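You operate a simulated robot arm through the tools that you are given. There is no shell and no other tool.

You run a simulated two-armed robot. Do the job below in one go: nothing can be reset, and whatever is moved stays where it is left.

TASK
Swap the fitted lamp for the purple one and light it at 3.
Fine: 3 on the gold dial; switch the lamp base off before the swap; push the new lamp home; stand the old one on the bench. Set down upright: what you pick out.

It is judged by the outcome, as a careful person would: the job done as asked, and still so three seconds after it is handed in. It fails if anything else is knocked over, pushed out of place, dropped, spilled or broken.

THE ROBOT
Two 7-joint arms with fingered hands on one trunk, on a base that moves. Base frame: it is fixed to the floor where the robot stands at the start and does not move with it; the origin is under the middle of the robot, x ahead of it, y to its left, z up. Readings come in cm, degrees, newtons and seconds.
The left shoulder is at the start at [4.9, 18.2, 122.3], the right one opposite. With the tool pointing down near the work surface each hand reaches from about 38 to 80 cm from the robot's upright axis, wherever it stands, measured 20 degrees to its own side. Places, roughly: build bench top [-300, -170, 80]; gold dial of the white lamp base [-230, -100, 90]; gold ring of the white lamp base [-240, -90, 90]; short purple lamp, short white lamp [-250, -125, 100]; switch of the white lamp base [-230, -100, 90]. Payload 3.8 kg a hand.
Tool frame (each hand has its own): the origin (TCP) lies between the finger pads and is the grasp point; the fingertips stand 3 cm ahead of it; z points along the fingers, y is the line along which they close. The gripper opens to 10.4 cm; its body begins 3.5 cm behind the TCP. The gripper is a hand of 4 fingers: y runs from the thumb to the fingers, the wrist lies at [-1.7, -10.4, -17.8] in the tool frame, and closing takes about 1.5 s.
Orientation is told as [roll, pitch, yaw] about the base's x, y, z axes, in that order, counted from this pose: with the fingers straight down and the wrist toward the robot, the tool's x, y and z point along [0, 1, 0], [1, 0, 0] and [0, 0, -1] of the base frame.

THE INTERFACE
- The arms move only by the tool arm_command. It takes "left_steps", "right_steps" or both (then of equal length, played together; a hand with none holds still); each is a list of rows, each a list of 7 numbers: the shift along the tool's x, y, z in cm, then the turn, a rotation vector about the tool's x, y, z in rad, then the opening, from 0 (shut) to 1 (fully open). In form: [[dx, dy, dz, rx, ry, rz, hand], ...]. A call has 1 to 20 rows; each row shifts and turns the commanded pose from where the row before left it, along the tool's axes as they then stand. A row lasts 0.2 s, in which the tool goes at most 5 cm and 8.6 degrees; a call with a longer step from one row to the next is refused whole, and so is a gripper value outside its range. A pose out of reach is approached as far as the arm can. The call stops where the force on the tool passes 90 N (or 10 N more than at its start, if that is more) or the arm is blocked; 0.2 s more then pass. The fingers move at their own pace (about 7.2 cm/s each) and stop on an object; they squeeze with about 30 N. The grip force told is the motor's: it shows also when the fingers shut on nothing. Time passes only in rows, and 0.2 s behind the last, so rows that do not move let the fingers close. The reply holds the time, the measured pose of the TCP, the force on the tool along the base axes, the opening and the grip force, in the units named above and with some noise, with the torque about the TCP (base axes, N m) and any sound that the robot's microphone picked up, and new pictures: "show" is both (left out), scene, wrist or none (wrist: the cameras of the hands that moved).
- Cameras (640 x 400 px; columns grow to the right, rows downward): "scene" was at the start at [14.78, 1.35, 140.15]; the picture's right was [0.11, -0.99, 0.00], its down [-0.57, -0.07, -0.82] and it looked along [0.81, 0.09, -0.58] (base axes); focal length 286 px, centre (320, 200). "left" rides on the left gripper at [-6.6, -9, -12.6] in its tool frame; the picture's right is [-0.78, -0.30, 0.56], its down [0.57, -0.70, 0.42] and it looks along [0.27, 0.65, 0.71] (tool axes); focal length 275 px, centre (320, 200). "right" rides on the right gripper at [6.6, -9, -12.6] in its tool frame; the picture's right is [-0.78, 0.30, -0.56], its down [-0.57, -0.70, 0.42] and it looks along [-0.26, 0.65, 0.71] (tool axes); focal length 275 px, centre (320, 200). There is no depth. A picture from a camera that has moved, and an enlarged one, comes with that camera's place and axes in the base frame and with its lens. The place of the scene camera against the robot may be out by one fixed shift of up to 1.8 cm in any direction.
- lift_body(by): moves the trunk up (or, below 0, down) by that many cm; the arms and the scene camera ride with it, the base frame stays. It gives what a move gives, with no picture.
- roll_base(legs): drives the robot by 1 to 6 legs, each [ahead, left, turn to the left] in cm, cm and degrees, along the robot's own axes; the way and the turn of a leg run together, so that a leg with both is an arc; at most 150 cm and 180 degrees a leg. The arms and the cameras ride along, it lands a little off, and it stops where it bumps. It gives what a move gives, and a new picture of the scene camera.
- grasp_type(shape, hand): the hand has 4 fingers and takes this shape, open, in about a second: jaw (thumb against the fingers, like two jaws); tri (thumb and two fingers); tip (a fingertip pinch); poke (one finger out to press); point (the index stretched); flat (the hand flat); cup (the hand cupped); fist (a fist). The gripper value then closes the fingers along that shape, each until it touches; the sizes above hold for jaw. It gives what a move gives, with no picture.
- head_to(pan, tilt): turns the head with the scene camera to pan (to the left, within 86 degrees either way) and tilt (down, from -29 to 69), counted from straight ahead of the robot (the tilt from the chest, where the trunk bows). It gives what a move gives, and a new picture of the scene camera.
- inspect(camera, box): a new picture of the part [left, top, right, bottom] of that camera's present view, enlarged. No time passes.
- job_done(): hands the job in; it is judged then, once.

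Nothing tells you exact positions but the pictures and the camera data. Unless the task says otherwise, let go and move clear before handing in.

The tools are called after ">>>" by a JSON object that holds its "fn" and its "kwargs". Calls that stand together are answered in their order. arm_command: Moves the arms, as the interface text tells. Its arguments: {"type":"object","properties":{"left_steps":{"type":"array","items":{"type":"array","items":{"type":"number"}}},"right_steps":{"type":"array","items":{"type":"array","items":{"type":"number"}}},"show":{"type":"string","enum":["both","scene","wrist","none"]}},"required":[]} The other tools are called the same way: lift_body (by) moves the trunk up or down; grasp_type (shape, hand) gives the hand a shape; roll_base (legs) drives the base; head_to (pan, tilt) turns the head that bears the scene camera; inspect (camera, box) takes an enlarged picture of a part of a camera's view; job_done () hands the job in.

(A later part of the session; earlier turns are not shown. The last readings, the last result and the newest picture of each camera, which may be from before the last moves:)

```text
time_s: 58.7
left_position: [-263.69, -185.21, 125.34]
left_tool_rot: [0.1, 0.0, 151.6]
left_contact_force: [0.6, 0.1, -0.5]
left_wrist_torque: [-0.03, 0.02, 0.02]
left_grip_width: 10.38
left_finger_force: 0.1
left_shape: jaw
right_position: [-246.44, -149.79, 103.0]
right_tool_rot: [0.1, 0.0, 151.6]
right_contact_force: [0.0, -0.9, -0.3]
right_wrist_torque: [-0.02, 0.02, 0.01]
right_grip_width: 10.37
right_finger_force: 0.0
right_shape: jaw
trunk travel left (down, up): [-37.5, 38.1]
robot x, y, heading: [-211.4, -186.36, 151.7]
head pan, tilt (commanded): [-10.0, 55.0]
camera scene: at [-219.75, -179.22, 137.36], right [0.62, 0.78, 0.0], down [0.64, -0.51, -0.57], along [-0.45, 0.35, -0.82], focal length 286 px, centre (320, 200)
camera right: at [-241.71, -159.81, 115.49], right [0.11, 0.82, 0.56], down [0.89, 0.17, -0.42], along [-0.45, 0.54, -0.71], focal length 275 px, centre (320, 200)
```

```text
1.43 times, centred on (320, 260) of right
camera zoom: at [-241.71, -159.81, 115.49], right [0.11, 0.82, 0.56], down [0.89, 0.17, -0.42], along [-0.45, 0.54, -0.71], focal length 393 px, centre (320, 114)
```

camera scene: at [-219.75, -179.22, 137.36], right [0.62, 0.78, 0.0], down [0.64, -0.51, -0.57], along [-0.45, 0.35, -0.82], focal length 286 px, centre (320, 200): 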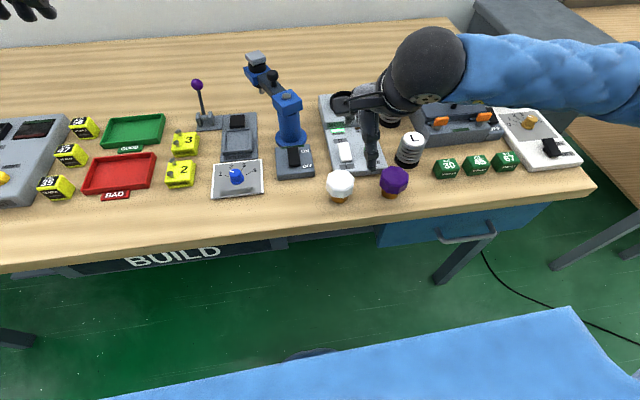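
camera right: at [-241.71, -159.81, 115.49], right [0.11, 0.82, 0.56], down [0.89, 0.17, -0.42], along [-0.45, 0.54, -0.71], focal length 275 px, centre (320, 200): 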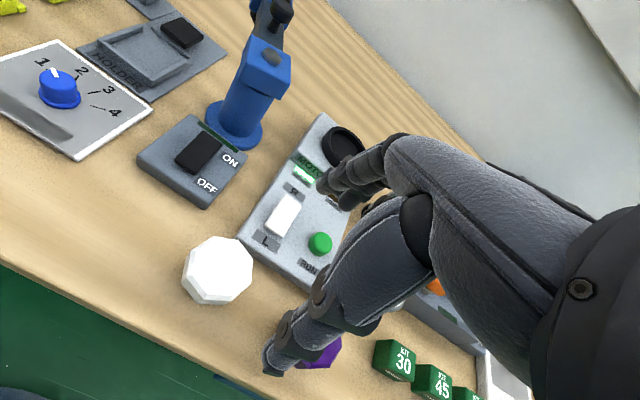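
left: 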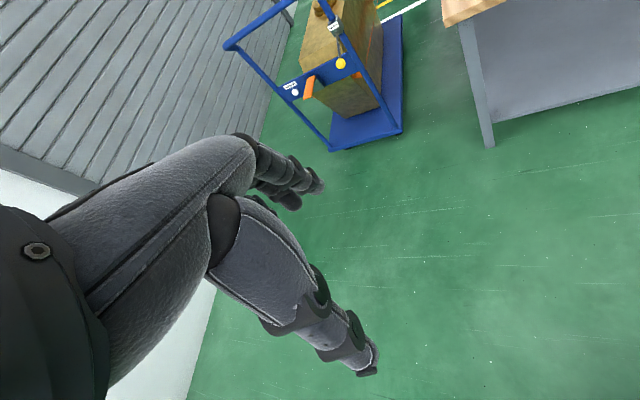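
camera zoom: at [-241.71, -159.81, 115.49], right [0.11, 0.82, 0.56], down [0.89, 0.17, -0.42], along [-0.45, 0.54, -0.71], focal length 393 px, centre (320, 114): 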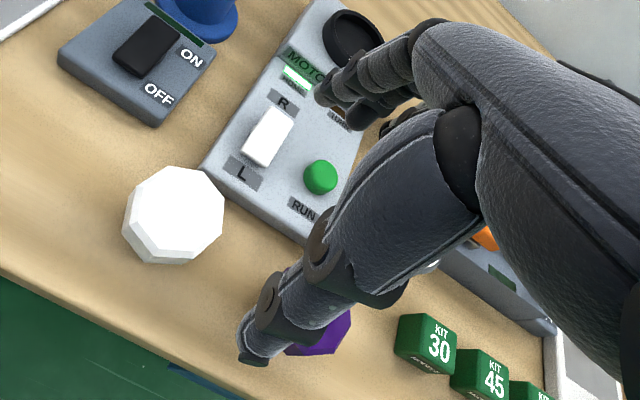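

The white lamp stands upright on the bench and the motor unit has not shifted. The bench top is evidently nearer z≈82. Next I move above the purple lamp, about 8.5 cm to the right, and view it for triangulation.

>>> {"fn": "arm_command", "kwargs": {"right_steps": [[-4.2, -0.5, 0, 0, 0, 0, 1], [-4.3, -0.5, 0, 0, 0, 0, 1]], "show": "both"}}

>>> {"fn": "inspect", "kwargs": {"camera": "right", "box": [120, 200, 360, 400]}}

```text
time_s: 59.3
left_position: [-263.67, -185.44, 125.06]
left_tool_rot: [0.0, 0.0, 151.7]
left_contact_force: [-0.5, 0.1, 0.2]
left_wrist_torque: [0.04, 0.01, -0.02]
left_grip_width: 10.39
left_finger_force: 0.0
left_shape: jaw
right_position: [-241.82, -142.93, 103.03]
right_tool_rot: [-0.1, 0.0, 151.8]
right_contact_force: [-0.1, 0.5, -0.9]
right_wrist_torque: [-0.01, -0.01, 0.01]
right_grip_width: 10.36
right_finger_force: 0.1
right_shape: jaw
trunk travel left (down, up): [-37.5, 38.1]
robot x, y, heading: [-211.4, -186.33, 151.7]
head pan, tilt (commanded): [-10.0, 55.0]
camera scene: at [-219.88, -179.41, 137.36], right [0.62, 0.78, 0.0], down [0.64, -0.51, -0.57], along [-0.45, 0.36, -0.82], focal length 286 px, centre (320, 200)
camera right: at [-236.98, -153.04, 115.55], right [0.11, 0.82, 0.56], down [0.89, 0.17, -0.43], along [-0.45, 0.54, -0.71], focal length 275 px, centre (320, 200)
```

scene: 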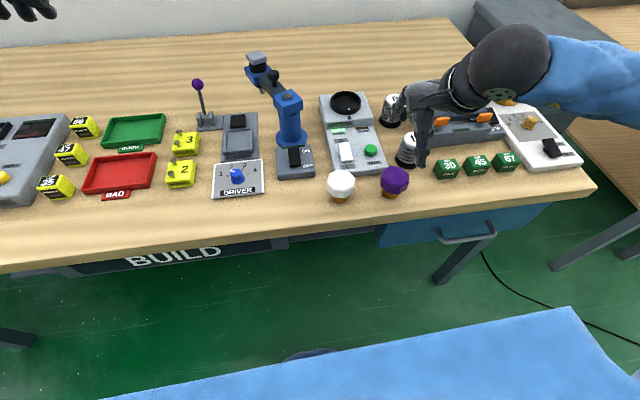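
right: 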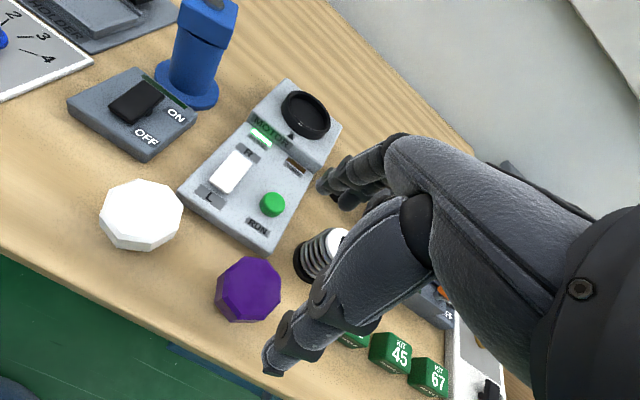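

```text
2.00 times, centred on (240, 300) of right
camera zoom: at [-236.98, -153.04, 115.55], right [0.11, 0.82, 0.56], down [0.89, 0.17, -0.43], along [-0.45, 0.54, -0.71], focal length 551 px, centre (480, 0)
```

zoom: 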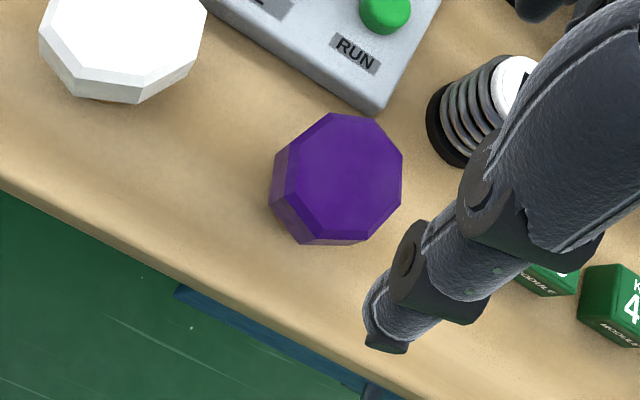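

Triangulation puts the purple lamp's axis within 0.2 cm of the TCP, top at z≈89.8. I narrow the opening to 0.8 to stay clear of the motor unit, go down to just above it and check.

>>> {"fn": "arm_command", "kwargs": {"right_steps": [[0, 0.2, 2, 0, 0, 0, 0.8], [0, 0, 3, 0, 0, 0, 0.8], [0, 0, 3, 0, 0, 0, 0.8], [0, 0, 1, 0, 0, 0, 0.8]], "show": "wrist"}}

>>> {"fn": "inspect", "kwargs": {"camera": "scene", "box": [320, 110, 460, 220]}}

>>> {"fn": "inspect", "kwargs": {"camera": "right", "box": [200, 160, 440, 400]}}

```text
time_s: 60.3
left_position: [-263.82, -185.39, 125.24]
left_tool_rot: [0.0, 0.0, 151.8]
left_contact_force: [0.5, -0.4, -0.5]
left_wrist_torque: [0.02, -0.03, -0.02]
left_grip_width: 10.36
left_finger_force: 0.1
left_shape: jaw
right_position: [-241.77, -142.83, 93.95]
right_tool_rot: [0.0, 0.0, 151.7]
right_contact_force: [0.1, -0.3, 0.9]
right_wrist_torque: [0.01, -0.02, 0.02]
right_grip_width: 8.37
right_finger_force: 0.0
right_shape: jaw
trunk travel left (down, up): [-37.5, 38.1]
robot x, y, heading: [-211.32, -186.32, 151.3]
head pan, tilt (commanded): [-10.0, 55.0]
camera right: at [-237.13, -152.91, 106.42], right [0.11, 0.82, 0.56], down [0.89, 0.17, -0.42], along [-0.45, 0.54, -0.71], focal length 275 px, centre (320, 200)
```

right: 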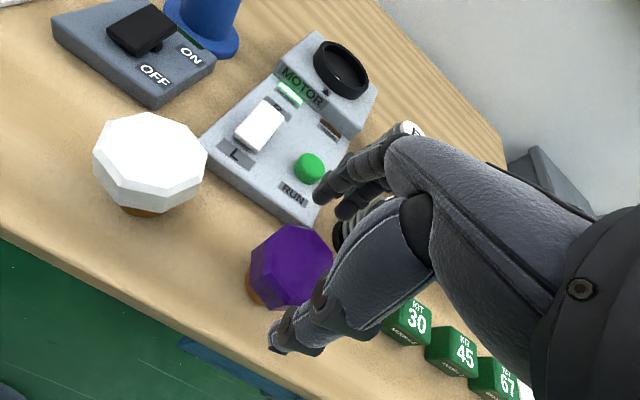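

```text
3.64 times, centred on (390, 165) of scene
camera zoom: at [-219.91, -179.4, 137.36], right [0.62, 0.78, 0.0], down [0.64, -0.51, -0.57], along [-0.45, 0.36, -0.82], focal length 1040 px, centre (66, 327)
```

zoom: 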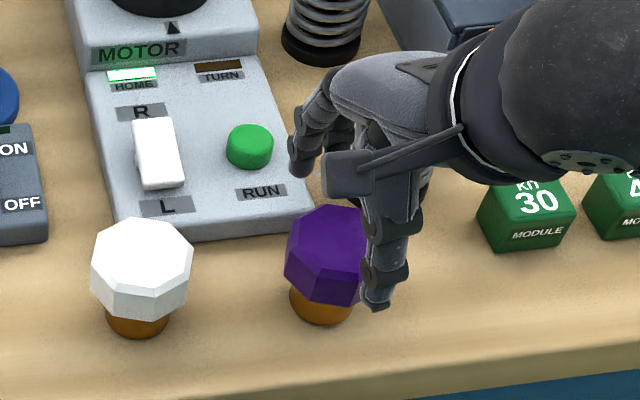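

```text
1.67 times, centred on (320, 280) of right
camera zoom: at [-237.13, -152.91, 106.42], right [0.11, 0.82, 0.56], down [0.89, 0.17, -0.42], along [-0.45, 0.54, -0.71], focal length 459 px, centre (320, 67)
```

zoom: 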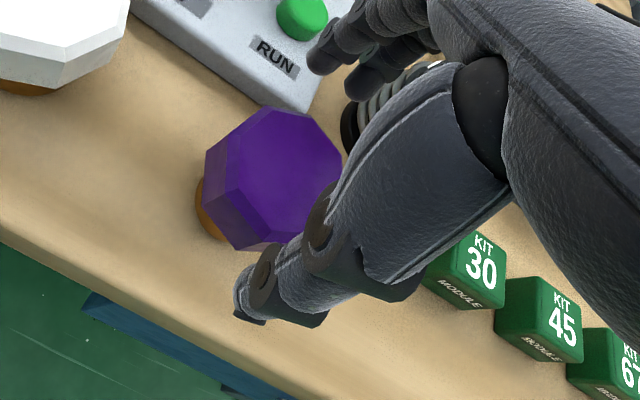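

Well aligned. I go down 5 cm (0.3 cm to the left) so the pads sit on the head, then close.

>>> {"fn": "arm_command", "kwargs": {"right_steps": [[0.3, 0, 1.5, 0, 0, 0, 0.8], [0, 0, 1.8, 0, 0, 0, 0.8], [0, 0, 1.6, 0, 0, 0, 0.8], [0, 0, 0, 0, 0, 0, 0.8]], "show": "wrist"}}

>>> {"fn": "inspect", "kwargs": {"camera": "scene", "box": [320, 110, 460, 220]}}

```text
time_s: 61.3
left_position: [-263.83, -185.41, 125.22]
left_tool_rot: [-0.1, 0.0, 151.7]
left_contact_force: [-0.6, -0.2, 0.6]
left_wrist_torque: [-0.01, 0.01, 0.01]
left_grip_width: 10.37
left_finger_force: 0.1
left_shape: jaw
right_position: [-242.05, -143.1, 89.06]
right_tool_rot: [0.0, 0.0, 151.6]
right_contact_force: [0.5, 0.7, 0.0]
right_wrist_torque: [-0.01, 0.02, -0.01]
right_grip_width: 8.32
right_finger_force: 0.1
right_shape: jaw
trunk travel left (down, up): [-37.5, 38.1]
robot x, y, heading: [-211.24, -186.12, 151.2]
head pan, tilt (commanded): [-10.0, 55.0]
camera right: at [-237.29, -153.18, 101.53], right [0.11, 0.82, 0.56], down [0.89, 0.17, -0.42], along [-0.44, 0.54, -0.71], focal length 275 px, centre (320, 200)
```

right: 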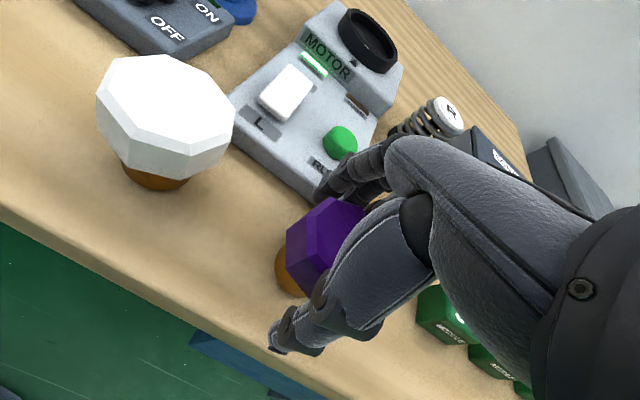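

```text
3.64 times, centred on (390, 165) of scene
camera zoom: at [-219.9, -179.39, 137.36], right [0.62, 0.78, 0.0], down [0.64, -0.51, -0.57], along [-0.45, 0.36, -0.82], focal length 1040 px, centre (66, 327)
```

zoom: 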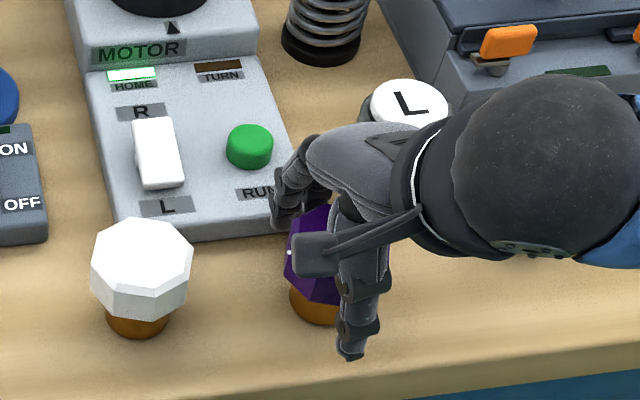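

>>> {"fn": "arm_command", "kwargs": {"right_steps": [[0, 0, 0, 0, 0, 0, 0.5], [0, 0, 0, 0, 0, 0, 0.3], [0, 0, 0, 0, 0, 0, 0.1], [0, 0, 0, 0, 0, 0, 0], [0, 0, 0, 0, 0, 0, 0], [0, 0, 0, 0, 0, 0, 0]], "show": "wrist"}}

>>> {"fn": "inspect", "kwargs": {"camera": "scene", "box": [320, 110, 460, 220]}}

```text
time_s: 62.7
left_position: [-263.72, -185.24, 125.24]
left_tool_rot: [0.0, -0.1, 151.7]
left_contact_force: [0.8, -0.1, 0.4]
left_wrist_torque: [0.01, 0.0, -0.02]
left_grip_width: 10.38
left_finger_force: 0.1
left_shape: jaw
right_position: [-242.09, -143.11, 89.01]
right_tool_rot: [0.0, 0.0, 151.6]
right_contact_force: [0.3, -0.1, -2.1]
right_wrist_torque: [-0.02, -0.01, 0.0]
right_grip_width: 4.44
right_finger_force: 29.9
right_shape: jaw
trunk travel left (down, up): [-37.5, 38.1]
robot x, y, heading: [-211.69, -186.77, 152.0]
head pan, tilt (commanded): [-10.0, 55.0]
camera right: at [-237.29, -153.17, 101.55], right [0.11, 0.82, 0.56], down [0.89, 0.17, -0.42], along [-0.44, 0.54, -0.71], focal length 275 px, centre (320, 200)
```

right: 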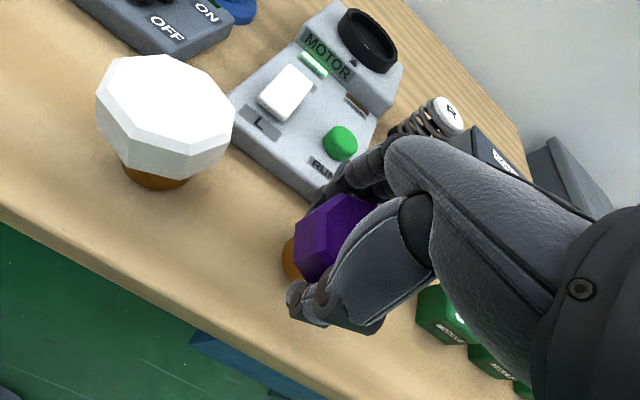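

```text
3.64 times, centred on (390, 165) of scene
camera zoom: at [-219.91, -179.38, 137.36], right [0.62, 0.78, 0.0], down [0.64, -0.51, -0.57], along [-0.45, 0.36, -0.82], focal length 1040 px, centre (66, 327)
```

zoom: 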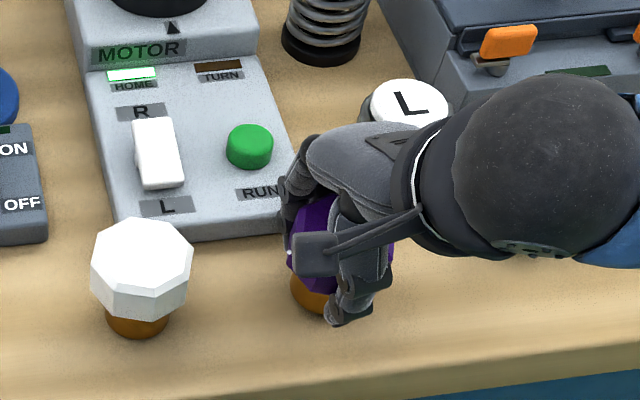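

The fingers closed under the head on the stem (4.4 cm). For a cleaner insertion I want the grip on the head as with the old lamp, so I open, rise 0.6 cm and close again.

>>> {"fn": "arm_command", "kwargs": {"right_steps": [[0, 0, 0, 0, 0, 0, 0.5], [0, 0, 0, 0, 0, 0, 0.7], [0, 0, 0, 0, 0, 0, 0.8], [0, 0, 0, 0, 0, 0, 0.8], [0, 0, -0.3, 0, 0, 0, 0.8], [0, 0, -0.3, 0, 0, 0, 0.8], [0, 0, 0, 0, 0, 0, 0.5], [0, 0, 0, 0, 0, 0, 0.3], [0, 0, 0, 0, 0, 0, 0.1], [0, 0, 0, 0, 0, 0, 0], [0, 0, 0, 0, 0, 0, 0], [0, 0, 0, 0, 0, 0, 0]], "show": "wrist"}}

>>> {"fn": "inspect", "kwargs": {"camera": "right", "box": [260, 160, 420, 340]}}

```text
time_s: 65.3
left_position: [-263.72, -185.41, 125.16]
left_tool_rot: [0.0, 0.1, 151.7]
left_contact_force: [-0.2, -0.6, 0.1]
left_wrist_torque: [-0.03, -0.01, -0.02]
left_grip_width: 10.37
left_finger_force: 0.0
left_shape: jaw
right_position: [-242.0, -143.15, 89.63]
right_tool_rot: [0.0, 0.0, 151.6]
right_contact_force: [-0.8, -0.5, -0.2]
right_wrist_torque: [0.02, 0.01, -0.03]
right_grip_width: 5.22
right_finger_force: 30.4
right_shape: jaw
trunk travel left (down, up): [-37.5, 38.1]
robot x, y, heading: [-211.18, -186.67, 151.3]
head pan, tilt (commanded): [-10.0, 55.0]
camera right: at [-237.29, -153.13, 102.15], right [0.11, 0.82, 0.56], down [0.89, 0.17, -0.42], along [-0.44, 0.54, -0.71], focal length 275 px, centre (320, 200)
```

right: 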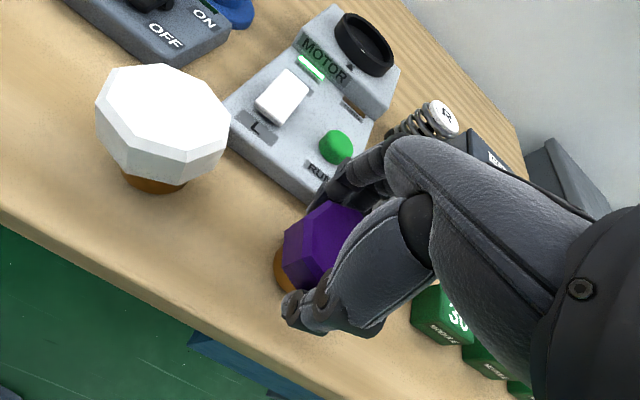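

```text
2.22 times, centred on (340, 250) of right
camera zoom: at [-237.29, -153.13, 102.15], right [0.11, 0.82, 0.56], down [0.89, 0.17, -0.42], along [-0.44, 0.54, -0.71], focal length 612 px, centre (276, 89)
```

zoom: 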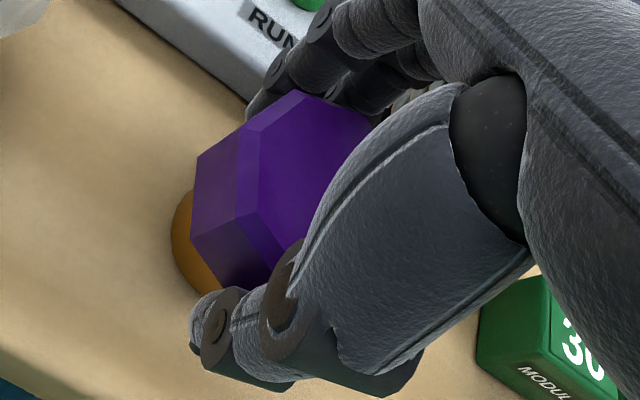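

Width 5.2 cm, slightly low on the head compared with the first grip (5.43). I regrip 0.3 cm higher for a firmer hold.

>>> {"fn": "arm_command", "kwargs": {"right_steps": [[0, 0, 0, 0, 0, 0, 0.5], [0, 0, 0, 0, 0, 0, 0.7], [0, 0, 0, 0, 0, 0, 0.8], [0, 0, 0, 0, 0, 0, 0.8], [0, 0, -0.35, 0, 0, 0, 0.8], [0, 0, 0, 0, 0, 0, 0.8], [0, 0, 0, 0, 0, 0, 0.5], [0, 0, 0, 0, 0, 0, 0.3], [0, 0, 0, 0, 0, 0, 0.1], [0, 0, 0, 0, 0, 0, 0], [0, 0, 0, 0, 0, 0, 0], [0, 0, 0, 0, 0, 0, 0]], "show": "wrist"}}

>>> {"fn": "inspect", "kwargs": {"camera": "scene", "box": [320, 110, 460, 220]}}

```text
time_s: 67.9
left_position: [-263.79, -185.38, 125.18]
left_tool_rot: [0.0, 0.0, 151.7]
left_contact_force: [-0.5, -1.0, 0.1]
left_wrist_torque: [-0.01, -0.03, 0.01]
left_grip_width: 10.39
left_finger_force: 0.0
left_shape: jaw
right_position: [-242.04, -143.09, 90.1]
right_tool_rot: [0.1, 0.0, 151.6]
right_contact_force: [0.3, -0.9, 0.3]
right_wrist_torque: [0.0, -0.01, -0.02]
right_grip_width: 5.32
right_finger_force: 30.0
right_shape: jaw
trunk travel left (down, up): [-37.5, 38.1]
robot x, y, heading: [-211.45, -186.68, 151.4]
head pan, tilt (commanded): [-10.0, 55.0]
camera right: at [-237.29, -153.15, 102.51], right [0.11, 0.82, 0.56], down [0.89, 0.17, -0.42], along [-0.44, 0.54, -0.71], focal length 275 px, centre (320, 200)
```

right: 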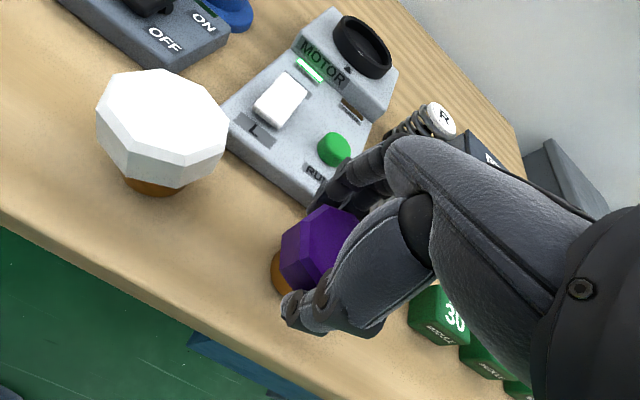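

```text
3.64 times, centred on (390, 165) of scene
camera zoom: at [-219.91, -179.38, 137.36], right [0.62, 0.78, 0.0], down [0.64, -0.51, -0.57], along [-0.45, 0.36, -0.82], focal length 1040 px, centre (66, 327)
```

zoom: 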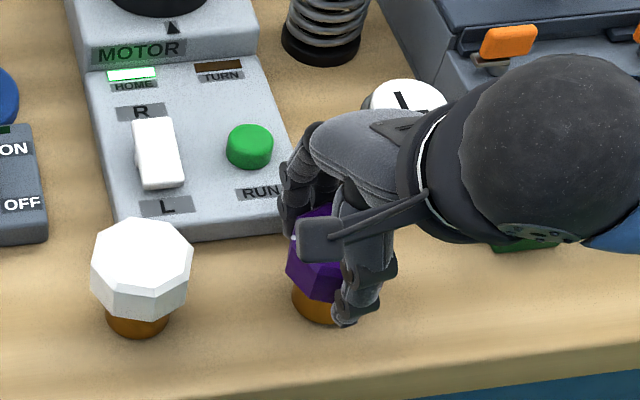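

Good grip on the head (5.32 cm). I lift the purple lamp straight up to travelling height.

>>> {"fn": "arm_command", "kwargs": {"right_steps": [[0, 0, -0.5, 0, 0, 0, 0], [0, 0, -0.5, 0, 0, 0, 0], [0, 0, -1, 0, 0, 0, 0], [0, 0, -2, 0, 0, 0, 0], [0, 0, -3, 0, 0, 0, 0], [0, 0, -4, 0, 0, 0, 0], [0, 0, -4, 0, 0, 0, 0], [0, 0, -4, 0, 0, 0, 0]], "show": "both"}}

>>> {"fn": "inspect", "kwargs": {"camera": "right", "box": [240, 160, 400, 340]}}

>>> {"fn": "inspect", "kwargs": {"camera": "scene", "box": [340, 60, 500, 200]}}

```text
time_s: 69.7
left_position: [-263.66, -185.49, 125.16]
left_tool_rot: [0.1, 0.0, 151.9]
left_contact_force: [0.4, -0.3, -1.0]
left_wrist_torque: [0.02, 0.02, 0.0]
left_grip_width: 10.38
left_finger_force: 0.0
left_shape: jaw
right_position: [-241.92, -143.06, 109.07]
right_tool_rot: [0.1, 0.1, 151.8]
right_contact_force: [1.0, -0.2, -0.9]
right_wrist_torque: [-0.01, 0.01, -0.01]
right_grip_width: 5.3
right_finger_force: 30.2
right_shape: jaw
trunk travel left (down, up): [-37.5, 38.1]
robot x, y, heading: [-211.45, -186.42, 151.7]
head pan, tilt (commanded): [-10.0, 55.0]
camera scene: at [-219.92, -179.41, 137.36], right [0.62, 0.78, 0.0], down [0.64, -0.51, -0.57], along [-0.45, 0.36, -0.82], focal length 286 px, centre (320, 200)
camera right: at [-237.26, -153.19, 121.54], right [0.11, 0.82, 0.56], down [0.89, 0.17, -0.42], along [-0.44, 0.54, -0.71], focal length 275 px, centre (320, 200)
```

scene: 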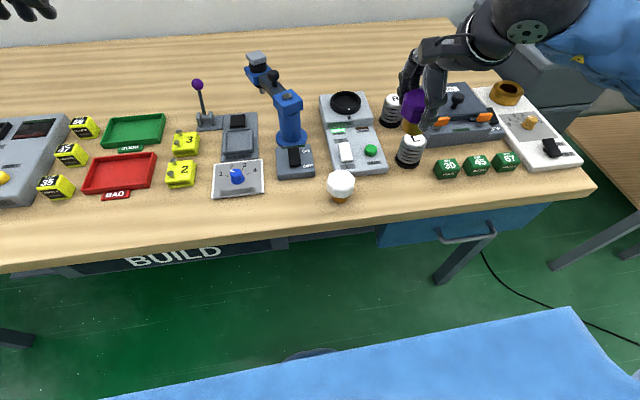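
right: 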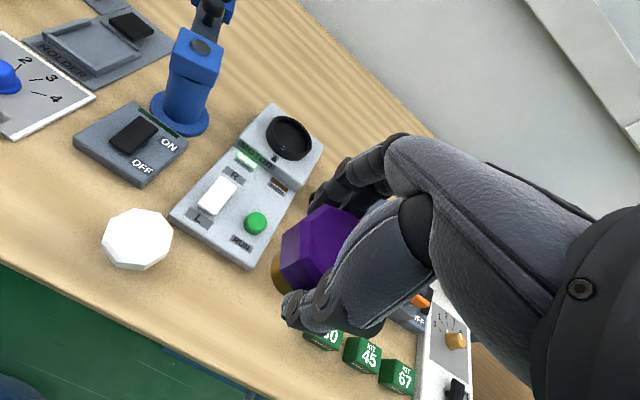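

```text
2.22 times, centred on (320, 250) of right
camera zoom: at [-237.26, -153.19, 121.54], right [0.11, 0.82, 0.56], down [0.89, 0.17, -0.42], along [-0.44, 0.54, -0.71], focal length 612 px, centre (320, 89)
```

zoom: 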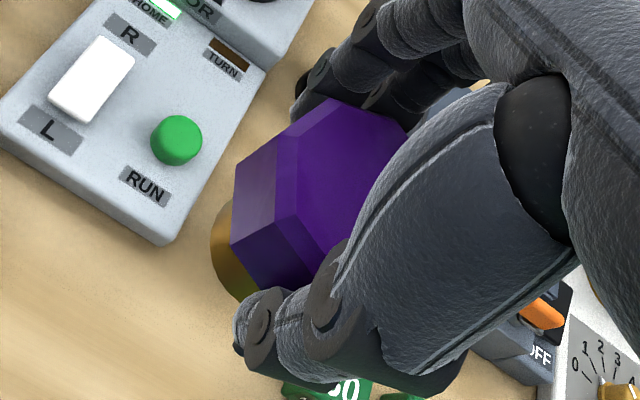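

```text
2.86 times, centred on (420, 130) of scene
camera zoom: at [-219.92, -179.41, 137.36], right [0.62, 0.78, 0.0], down [0.64, -0.51, -0.57], along [-0.45, 0.36, -0.82], focal length 817 px, centre (34, 400)
```

zoom: 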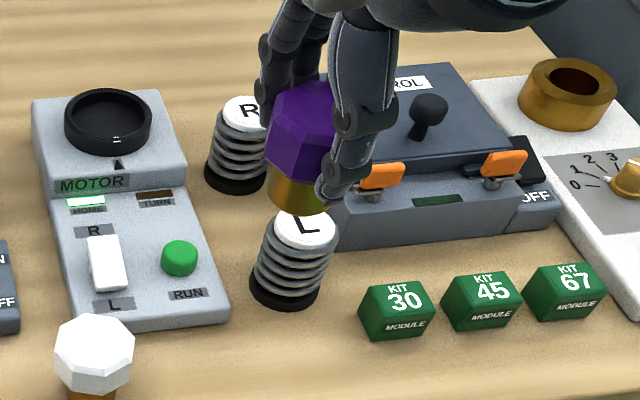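

The purple lamp is held upright at z≈109. I roll back 46 cm to the right and then 6 cm forward to the lamp base.

>>> {"fn": "roll_base", "kwargs": {"legs": [[0, -46, 0], [6, 0, 0]]}}

>>> {"fn": "head_to", "kwargs": {"pan": -20, "tilt": 45}}

>>> {"fn": "inspect", "kwargs": {"camera": "right", "box": [0, 0, 640, 400]}}

```text
time_s: 73.0
left_position: [-247.13, -141.4, 125.15]
left_tool_rot: [0.0, 0.2, 151.3]
left_contact_force: [-0.3, 0.7, 0.0]
left_wrist_torque: [0.0, -0.01, 0.0]
left_grip_width: 10.37
left_finger_force: 0.0
left_shape: jaw
right_position: [-225.14, -99.3, 108.83]
right_tool_rot: [0.1, 0.0, 151.3]
right_contact_force: [-0.8, 0.2, -0.7]
right_wrist_torque: [-0.03, 0.0, -0.02]
right_grip_width: 5.28
right_finger_force: 30.5
right_shape: jaw
trunk travel left (down, up): [-37.5, 38.1]
robot x, y, heading: [-194.42, -143.12, 151.3]
head pan, tilt (commanded): [-10.0, 55.0]
camera scene: at [-203.3, -135.71, 137.33], right [0.62, 0.78, 0.0], down [0.64, -0.51, -0.57], along [-0.45, 0.36, -0.82], focal length 286 px, centre (320, 200)
```

scene: 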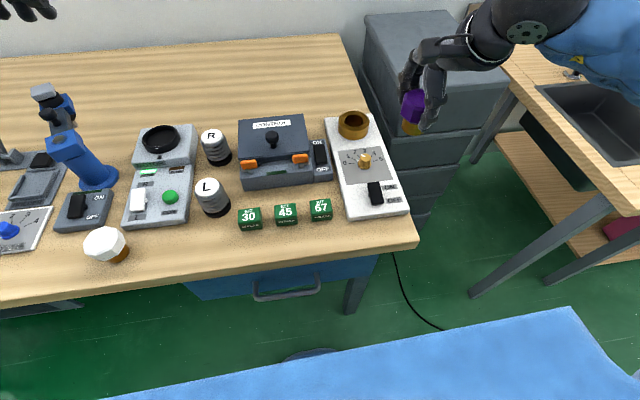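

```text
time_s: 73.7
left_position: [-246.88, -141.6, 125.19]
left_tool_rot: [-0.1, 0.0, 151.4]
left_contact_force: [0.7, -0.2, 0.4]
left_wrist_torque: [0.02, -0.02, 0.0]
left_grip_width: 10.37
left_finger_force: 0.1
left_shape: jaw
right_position: [-224.9, -99.53, 109.1]
right_tool_rot: [0.1, 0.0, 151.3]
right_contact_force: [-0.6, 0.4, 0.0]
right_wrist_torque: [0.01, -0.01, -0.01]
right_grip_width: 5.3
right_finger_force: 30.2
right_shape: jaw
trunk travel left (down, up): [-37.5, 38.1]
robot x, y, heading: [-194.81, -142.94, 151.2]
head pan, tilt (commanded): [-20.0, 45.0]
camera scene: at [-202.78, -134.28, 138.7], right [0.75, 0.66, 0.0], down [0.47, -0.53, -0.71], along [-0.47, 0.53, -0.71], focal length 286 px, centre (320, 200)
```

scene: 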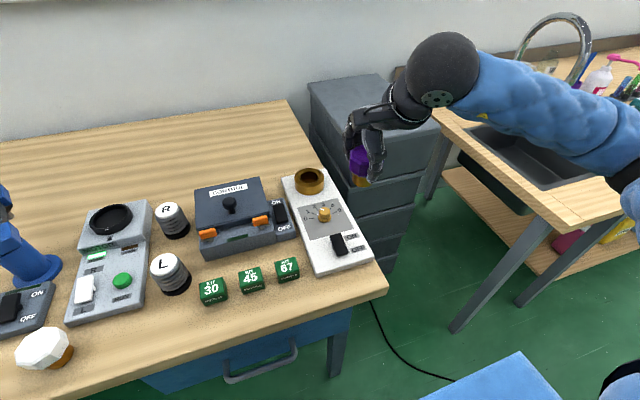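

```text
1.00 times, centred on (320, 200) of right (not enlarged: the box is as wide or as high as the picture)
camera zoom: at [-220.25, -109.55, 121.51], right [0.11, 0.82, 0.56], down [0.89, 0.17, -0.42], along [-0.44, 0.54, -0.71], focal length 275 px, centre (320, 200)
```

zoom: 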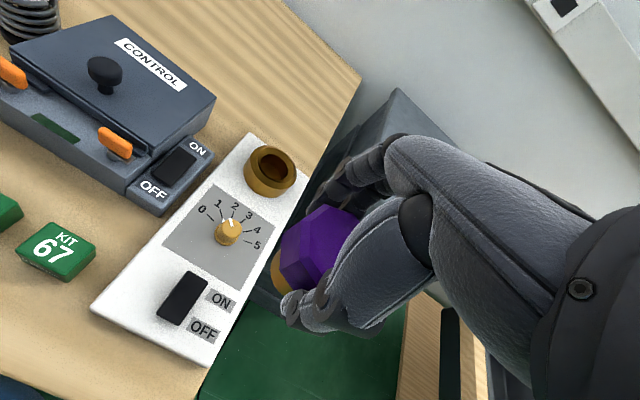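

Now the lamp base is back in the right hand's zone. I move the lamp over the ring (20.4 cm forward, 3.7 cm left) at travelling height and check the alignment.

>>> {"fn": "arm_command", "kwargs": {"right_steps": [[0.73, 4.36, 0, 0, 0, 0, 0], [1, 4, 0, 0, 0, 0, 0], [1, 4, 0, 0, 0, 0, 0], [1, 4, 0, 0, 0, 0, 0], [0, 4, 0, 0, 0, 0, 0], [0, 0, 0, 0, 0, 0, 0]], "show": "both"}}

>>> {"fn": "inspect", "kwargs": {"camera": "right", "box": [160, 180, 400, 380]}}

>>> {"fn": "inspect", "kwargs": {"camera": "scene", "box": [270, 90, 390, 210]}}

```text
time_s: 75.1
left_position: [-246.88, -141.63, 125.03]
left_tool_rot: [-0.1, 0.0, 151.5]
left_contact_force: [0.2, -0.5, 0.4]
left_wrist_torque: [0.01, 0.02, 0.02]
left_grip_width: 10.37
left_finger_force: 0.1
left_shape: jaw
right_position: [-244.55, -93.02, 109.1]
right_tool_rot: [0.0, 0.1, 151.3]
right_contact_force: [0.8, -1.0, -0.8]
right_wrist_torque: [-0.01, -0.02, -0.03]
right_grip_width: 5.28
right_finger_force: 30.0
right_shape: jaw
trunk travel left (down, up): [-37.5, 38.1]
robot x, y, heading: [-194.83, -142.93, 151.1]
head pan, tilt (commanded): [-20.0, 45.0]
camera scene: at [-202.76, -134.24, 138.71], right [0.75, 0.66, 0.0], down [0.47, -0.53, -0.71], along [-0.47, 0.53, -0.71], focal length 286 px, centre (320, 200)
camera right: at [-239.88, -103.07, 121.52], right [0.11, 0.82, 0.56], down [0.89, 0.17, -0.42], along [-0.44, 0.54, -0.71], focal length 275 px, centre (320, 200)
```

scene: 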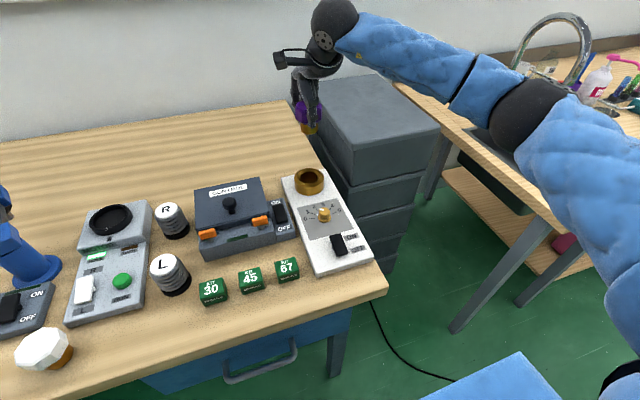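
right: 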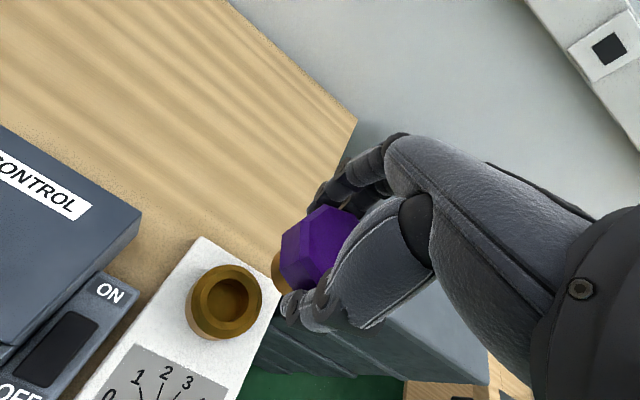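

```text
2.00 times, centred on (280, 280) of right
camera zoom: at [-239.88, -103.07, 121.52], right [0.11, 0.82, 0.56], down [0.89, 0.17, -0.42], along [-0.44, 0.54, -0.71], focal length 551 px, centre (400, 40)
```

zoom: 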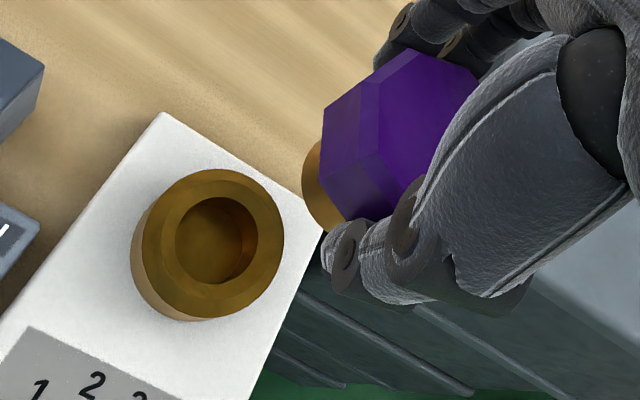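

```text
3.33 times, centred on (330, 150) of scene
camera zoom: at [-202.76, -134.24, 138.71], right [0.75, 0.66, 0.0], down [0.47, -0.53, -0.71], along [-0.47, 0.53, -0.71], focal length 954 px, centre (287, 367)
```

zoom: 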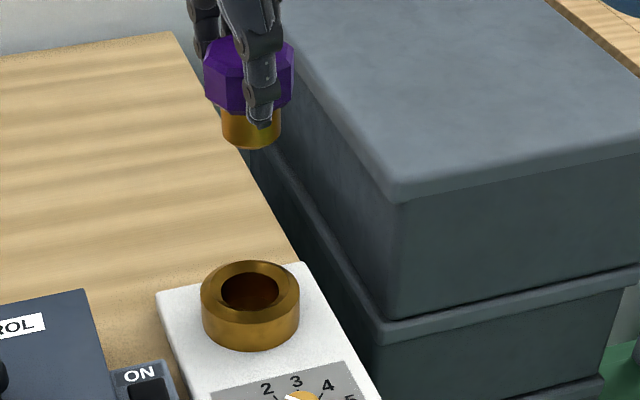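

The hand is exactly over the ring as when the old lamp came out; the purple lamp sits about 0.3 cm further right in the hand, so I shift 0.33 cm left and go down to about 2 cm above the rim to check.

>>> {"fn": "arm_command", "kwargs": {"right_steps": [[0.33, -0.1, 2, 0, 0, 0, 0], [0, 0, 3, 0, 0, 0, 0], [0, 0, 3, 0, 0, 0, 0], [0, 0, 2.6, 0, 0, 0, 0], [0, 0, 0, 0, 0, 0, 0]], "show": "both"}}

>>> {"fn": "inspect", "kwargs": {"camera": "right", "box": [200, 180, 380, 340]}}

>>> {"fn": "inspect", "kwargs": {"camera": "scene", "box": [270, 120, 360, 210]}}

```text
time_s: 76.3
left_position: [-246.93, -141.68, 125.11]
left_tool_rot: [0.0, -0.1, 151.4]
left_contact_force: [0.1, -0.4, 0.6]
left_wrist_torque: [0.02, 0.04, 0.0]
left_grip_width: 10.39
left_finger_force: 0.1
left_shape: jaw
right_position: [-244.64, -93.29, 98.4]
right_tool_rot: [0.0, 0.0, 151.3]
right_contact_force: [0.4, 0.2, -1.1]
right_wrist_torque: [0.01, 0.04, 0.0]
right_grip_width: 5.28
right_finger_force: 29.9
right_shape: jaw
trunk travel left (down, up): [-37.5, 38.1]
robot x, y, heading: [-194.73, -143.07, 151.2]
head pan, tilt (commanded): [-20.0, 45.0]
camera scene: at [-202.82, -134.26, 138.7], right [0.75, 0.66, 0.0], down [0.47, -0.53, -0.71], along [-0.47, 0.53, -0.71], focal length 286 px, centre (320, 200)
camera right: at [-239.96, -103.37, 110.86], right [0.11, 0.82, 0.56], down [0.89, 0.17, -0.42], along [-0.44, 0.54, -0.71], focal length 275 px, centre (320, 200)
```

scene: 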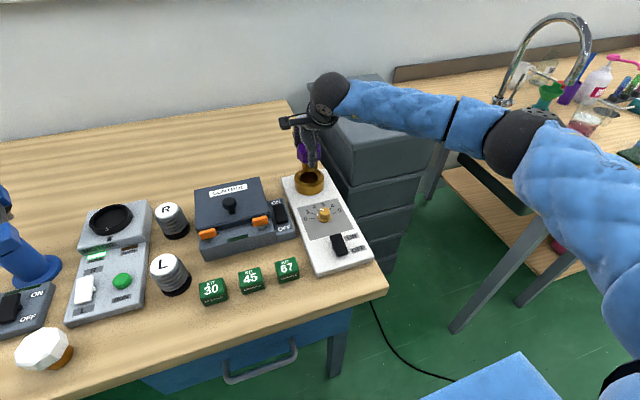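
right: 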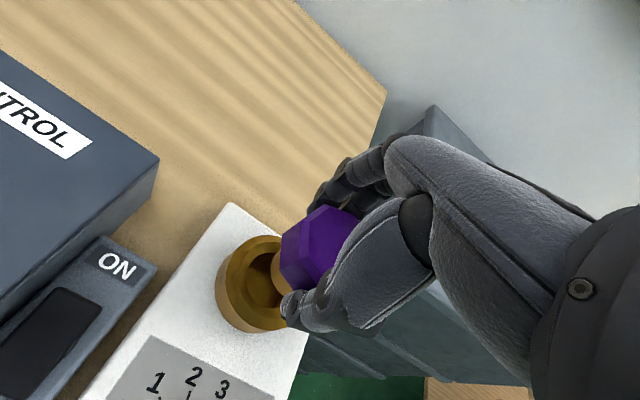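

```text
2.50 times, centred on (290, 260) of right
camera zoom: at [-239.96, -103.37, 110.86], right [0.11, 0.82, 0.56], down [0.89, 0.17, -0.42], along [-0.44, 0.54, -0.71], focal length 688 px, centre (395, 50)
```

zoom: 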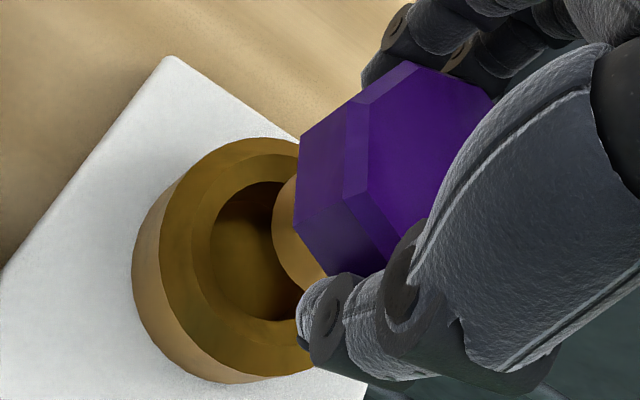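

```text
4.44 times, centred on (315, 165) of scene
camera zoom: at [-202.82, -134.26, 138.7], right [0.75, 0.66, 0.0], down [0.47, -0.53, -0.71], along [-0.47, 0.53, -0.71], focal length 1272 px, centre (342, 356)
```

zoom: 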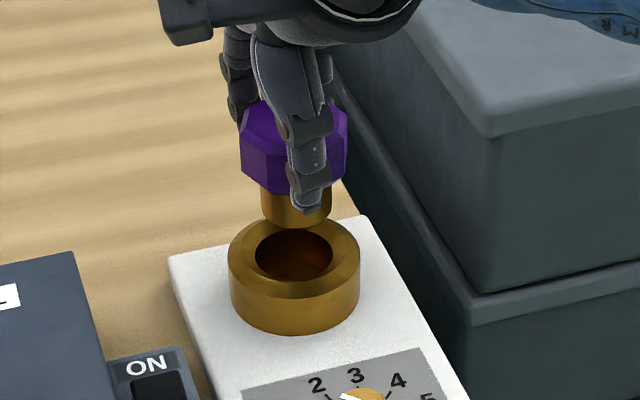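

In the scene view the stem is centred over the ring hole within about 0.2 cm. I lower slowly into the ring, watching the force.

>>> {"fn": "arm_command", "kwargs": {"right_steps": [[0, 0, 1.2, 0, 0, 0, 0], [0, 0, 1.0, 0, 0, 0, 0], [0, 0, 0.8, 0, 0, 0, 0], [0, 0, 0, 0, 0, 0, 0]], "show": "wrist"}}

>>> {"fn": "inspect", "kwargs": {"camera": "scene", "box": [270, 120, 360, 210]}}

>>> {"fn": "inspect", "kwargs": {"camera": "right", "box": [200, 180, 380, 340]}}

```text
time_s: 77.3
left_position: [-246.95, -141.63, 125.13]
left_tool_rot: [-0.1, 0.0, 151.4]
left_contact_force: [0.2, -0.2, 0.2]
left_wrist_torque: [-0.01, -0.02, 0.02]
left_grip_width: 10.33
left_finger_force: 0.0
left_shape: jaw
right_position: [-244.63, -93.38, 95.41]
right_tool_rot: [0.1, -0.1, 151.4]
right_contact_force: [-0.1, 0.7, -2.1]
right_wrist_torque: [-0.01, 0.01, 0.01]
right_grip_width: 5.27
right_finger_force: 29.4
right_shape: jaw
trunk travel left (down, up): [-37.5, 38.1]
robot x, y, heading: [-194.65, -143.11, 151.0]
head pan, tilt (commanded): [-20.0, 45.0]
camera right: at [-240.01, -103.38, 107.88], right [0.11, 0.82, 0.56], down [0.89, 0.17, -0.42], along [-0.44, 0.54, -0.71], focal length 275 px, centre (320, 200)
```

right: 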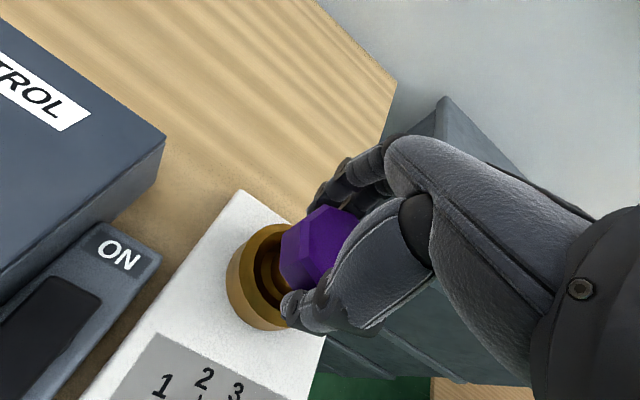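

```text
4.44 times, centred on (315, 165) of scene
camera zoom: at [-202.82, -134.26, 138.7], right [0.75, 0.66, 0.0], down [0.47, -0.53, -0.71], along [-0.47, 0.53, -0.71], focal length 1272 px, centre (342, 356)
```

zoom: 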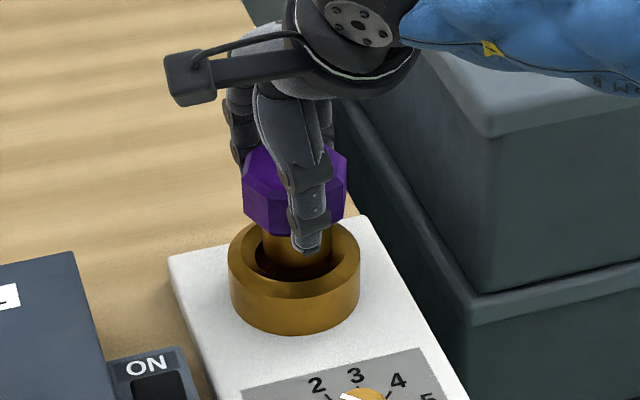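

```text
2.50 times, centred on (290, 260) of right
camera zoom: at [-240.01, -103.38, 107.88], right [0.11, 0.82, 0.56], down [0.89, 0.17, -0.42], along [-0.44, 0.54, -0.71], focal length 688 px, centre (395, 50)
```

zoom: 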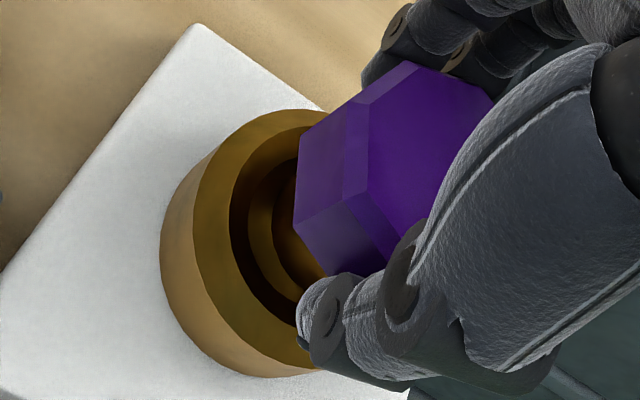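

The stem has entered the hole without side force. I continue down in small steps.

>>> {"fn": "arm_command", "kwargs": {"right_steps": [[0, 0, 0.4, 0, 0, 0, 0], [0, 0, 0.4, 0, 0, 0, 0], [0, 0, 0.4, 0, 0, 0, 0], [0, 0, 0, 0, 0, 0, 0]], "show": "wrist"}}

>>> {"fn": "inspect", "kwargs": {"camera": "scene", "box": [270, 120, 360, 210]}}

>>> {"fn": "inspect", "kwargs": {"camera": "right", "box": [200, 180, 380, 340]}}

```text
time_s: 78.3
left_position: [-246.9, -141.64, 125.08]
left_tool_rot: [0.0, 0.1, 151.4]
left_contact_force: [0.2, 0.2, 0.5]
left_wrist_torque: [0.05, 0.03, -0.01]
left_grip_width: 10.37
left_finger_force: 0.0
left_shape: jaw
right_position: [-244.63, -93.23, 94.26]
right_tool_rot: [0.0, 0.0, 151.3]
right_contact_force: [-0.4, 0.5, -0.9]
right_wrist_torque: [-0.03, 0.0, 0.04]
right_grip_width: 5.28
right_finger_force: 30.5
right_shape: jaw
trunk travel left (down, up): [-37.5, 38.1]
robot x, y, heading: [-194.59, -143.19, 151.5]
head pan, tilt (commanded): [-20.0, 45.0]
camera right: at [-240.02, -103.4, 106.69], right [0.11, 0.82, 0.56], down [0.89, 0.17, -0.42], along [-0.44, 0.54, -0.71], focal length 275 px, centre (320, 200)
```

right: 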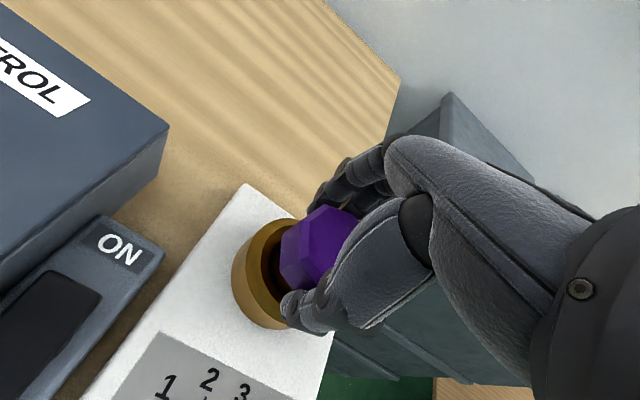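

```text
4.44 times, centred on (315, 165) of scene
camera zoom: at [-202.83, -134.25, 138.7], right [0.75, 0.66, 0.0], down [0.47, -0.53, -0.71], along [-0.47, 0.53, -0.71], focal length 1272 px, centre (342, 356)
```

zoom: 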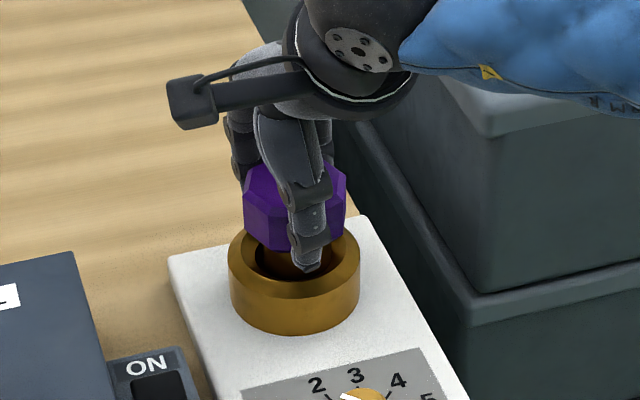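

```text
2.50 times, centred on (290, 260) of right
camera zoom: at [-240.02, -103.4, 106.69], right [0.11, 0.82, 0.56], down [0.89, 0.17, -0.42], along [-0.44, 0.54, -0.71], focal length 688 px, centre (395, 50)
```

zoom: 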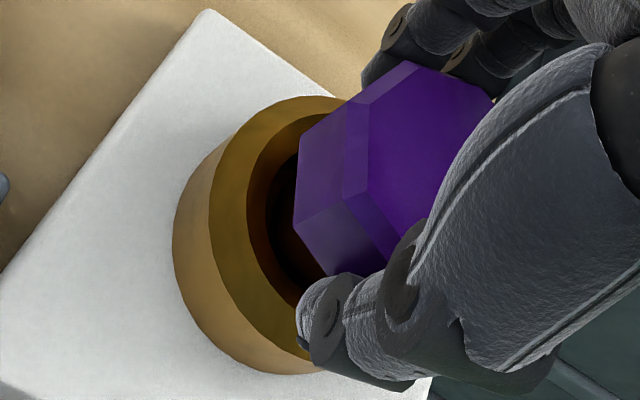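

>>> {"fn": "arm_command", "kwargs": {"right_steps": [[0, 0, 0.4, 0, 0, 0, 0], [0, 0, 0.4, 0, 0, 0, 0], [0, 0, 0.3, 0, 0, 0, 0], [0, 0, 0, 0, 0, 0, 0]], "show": "wrist"}}

>>> {"fn": "inspect", "kwargs": {"camera": "scene", "box": [270, 120, 360, 210]}}

>>> {"fn": "inspect", "kwargs": {"camera": "right", "box": [200, 180, 380, 340]}}

```text
time_s: 79.3
left_position: [-246.91, -141.72, 125.25]
left_tool_rot: [0.0, 0.0, 151.5]
left_contact_force: [-0.6, 0.4, 0.1]
left_wrist_torque: [0.02, 0.0, 0.0]
left_grip_width: 10.36
left_finger_force: 0.1
left_shape: jaw
right_position: [-244.64, -93.28, 93.13]
right_tool_rot: [0.0, 0.1, 151.3]
right_contact_force: [0.5, -0.3, 0.1]
right_wrist_torque: [-0.03, 0.03, 0.0]
right_grip_width: 5.28
right_finger_force: 30.3
right_shape: jaw
trunk travel left (down, up): [-37.5, 38.1]
robot x, y, heading: [-194.49, -142.77, 151.3]
head pan, tilt (commanded): [-20.0, 45.0]
camera right: at [-240.02, -103.4, 105.6], right [0.11, 0.82, 0.56], down [0.89, 0.17, -0.42], along [-0.44, 0.54, -0.71], focal length 275 px, centre (320, 200)
```

right: 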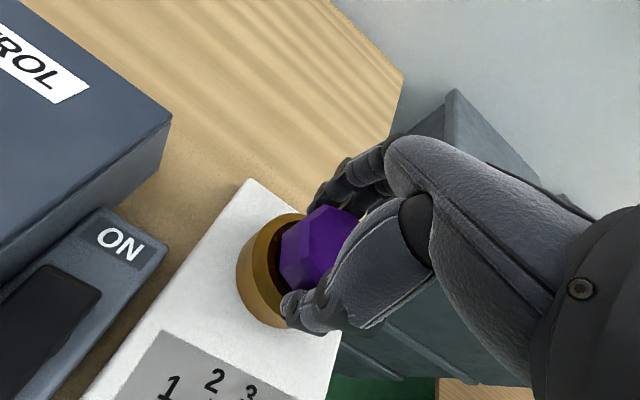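

```text
4.44 times, centred on (315, 165) of scene
camera zoom: at [-202.82, -134.26, 138.7], right [0.75, 0.66, 0.0], down [0.47, -0.53, -0.71], along [-0.47, 0.53, -0.71], focal length 1272 px, centre (342, 356)
```

zoom: 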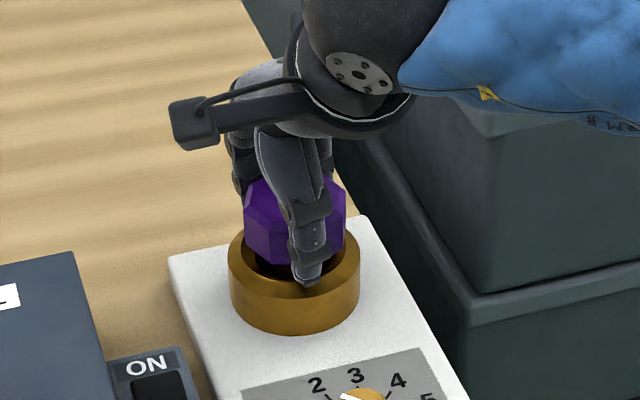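

```text
2.50 times, centred on (290, 260) of right
camera zoom: at [-240.02, -103.4, 105.6], right [0.11, 0.82, 0.56], down [0.89, 0.17, -0.42], along [-0.44, 0.54, -0.71], focal length 688 px, centre (395, 50)
```

zoom: 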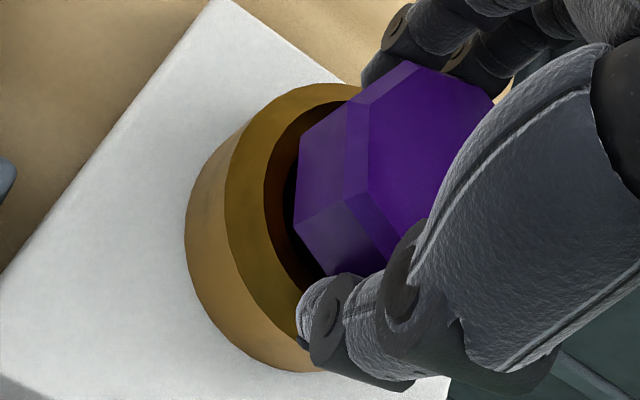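

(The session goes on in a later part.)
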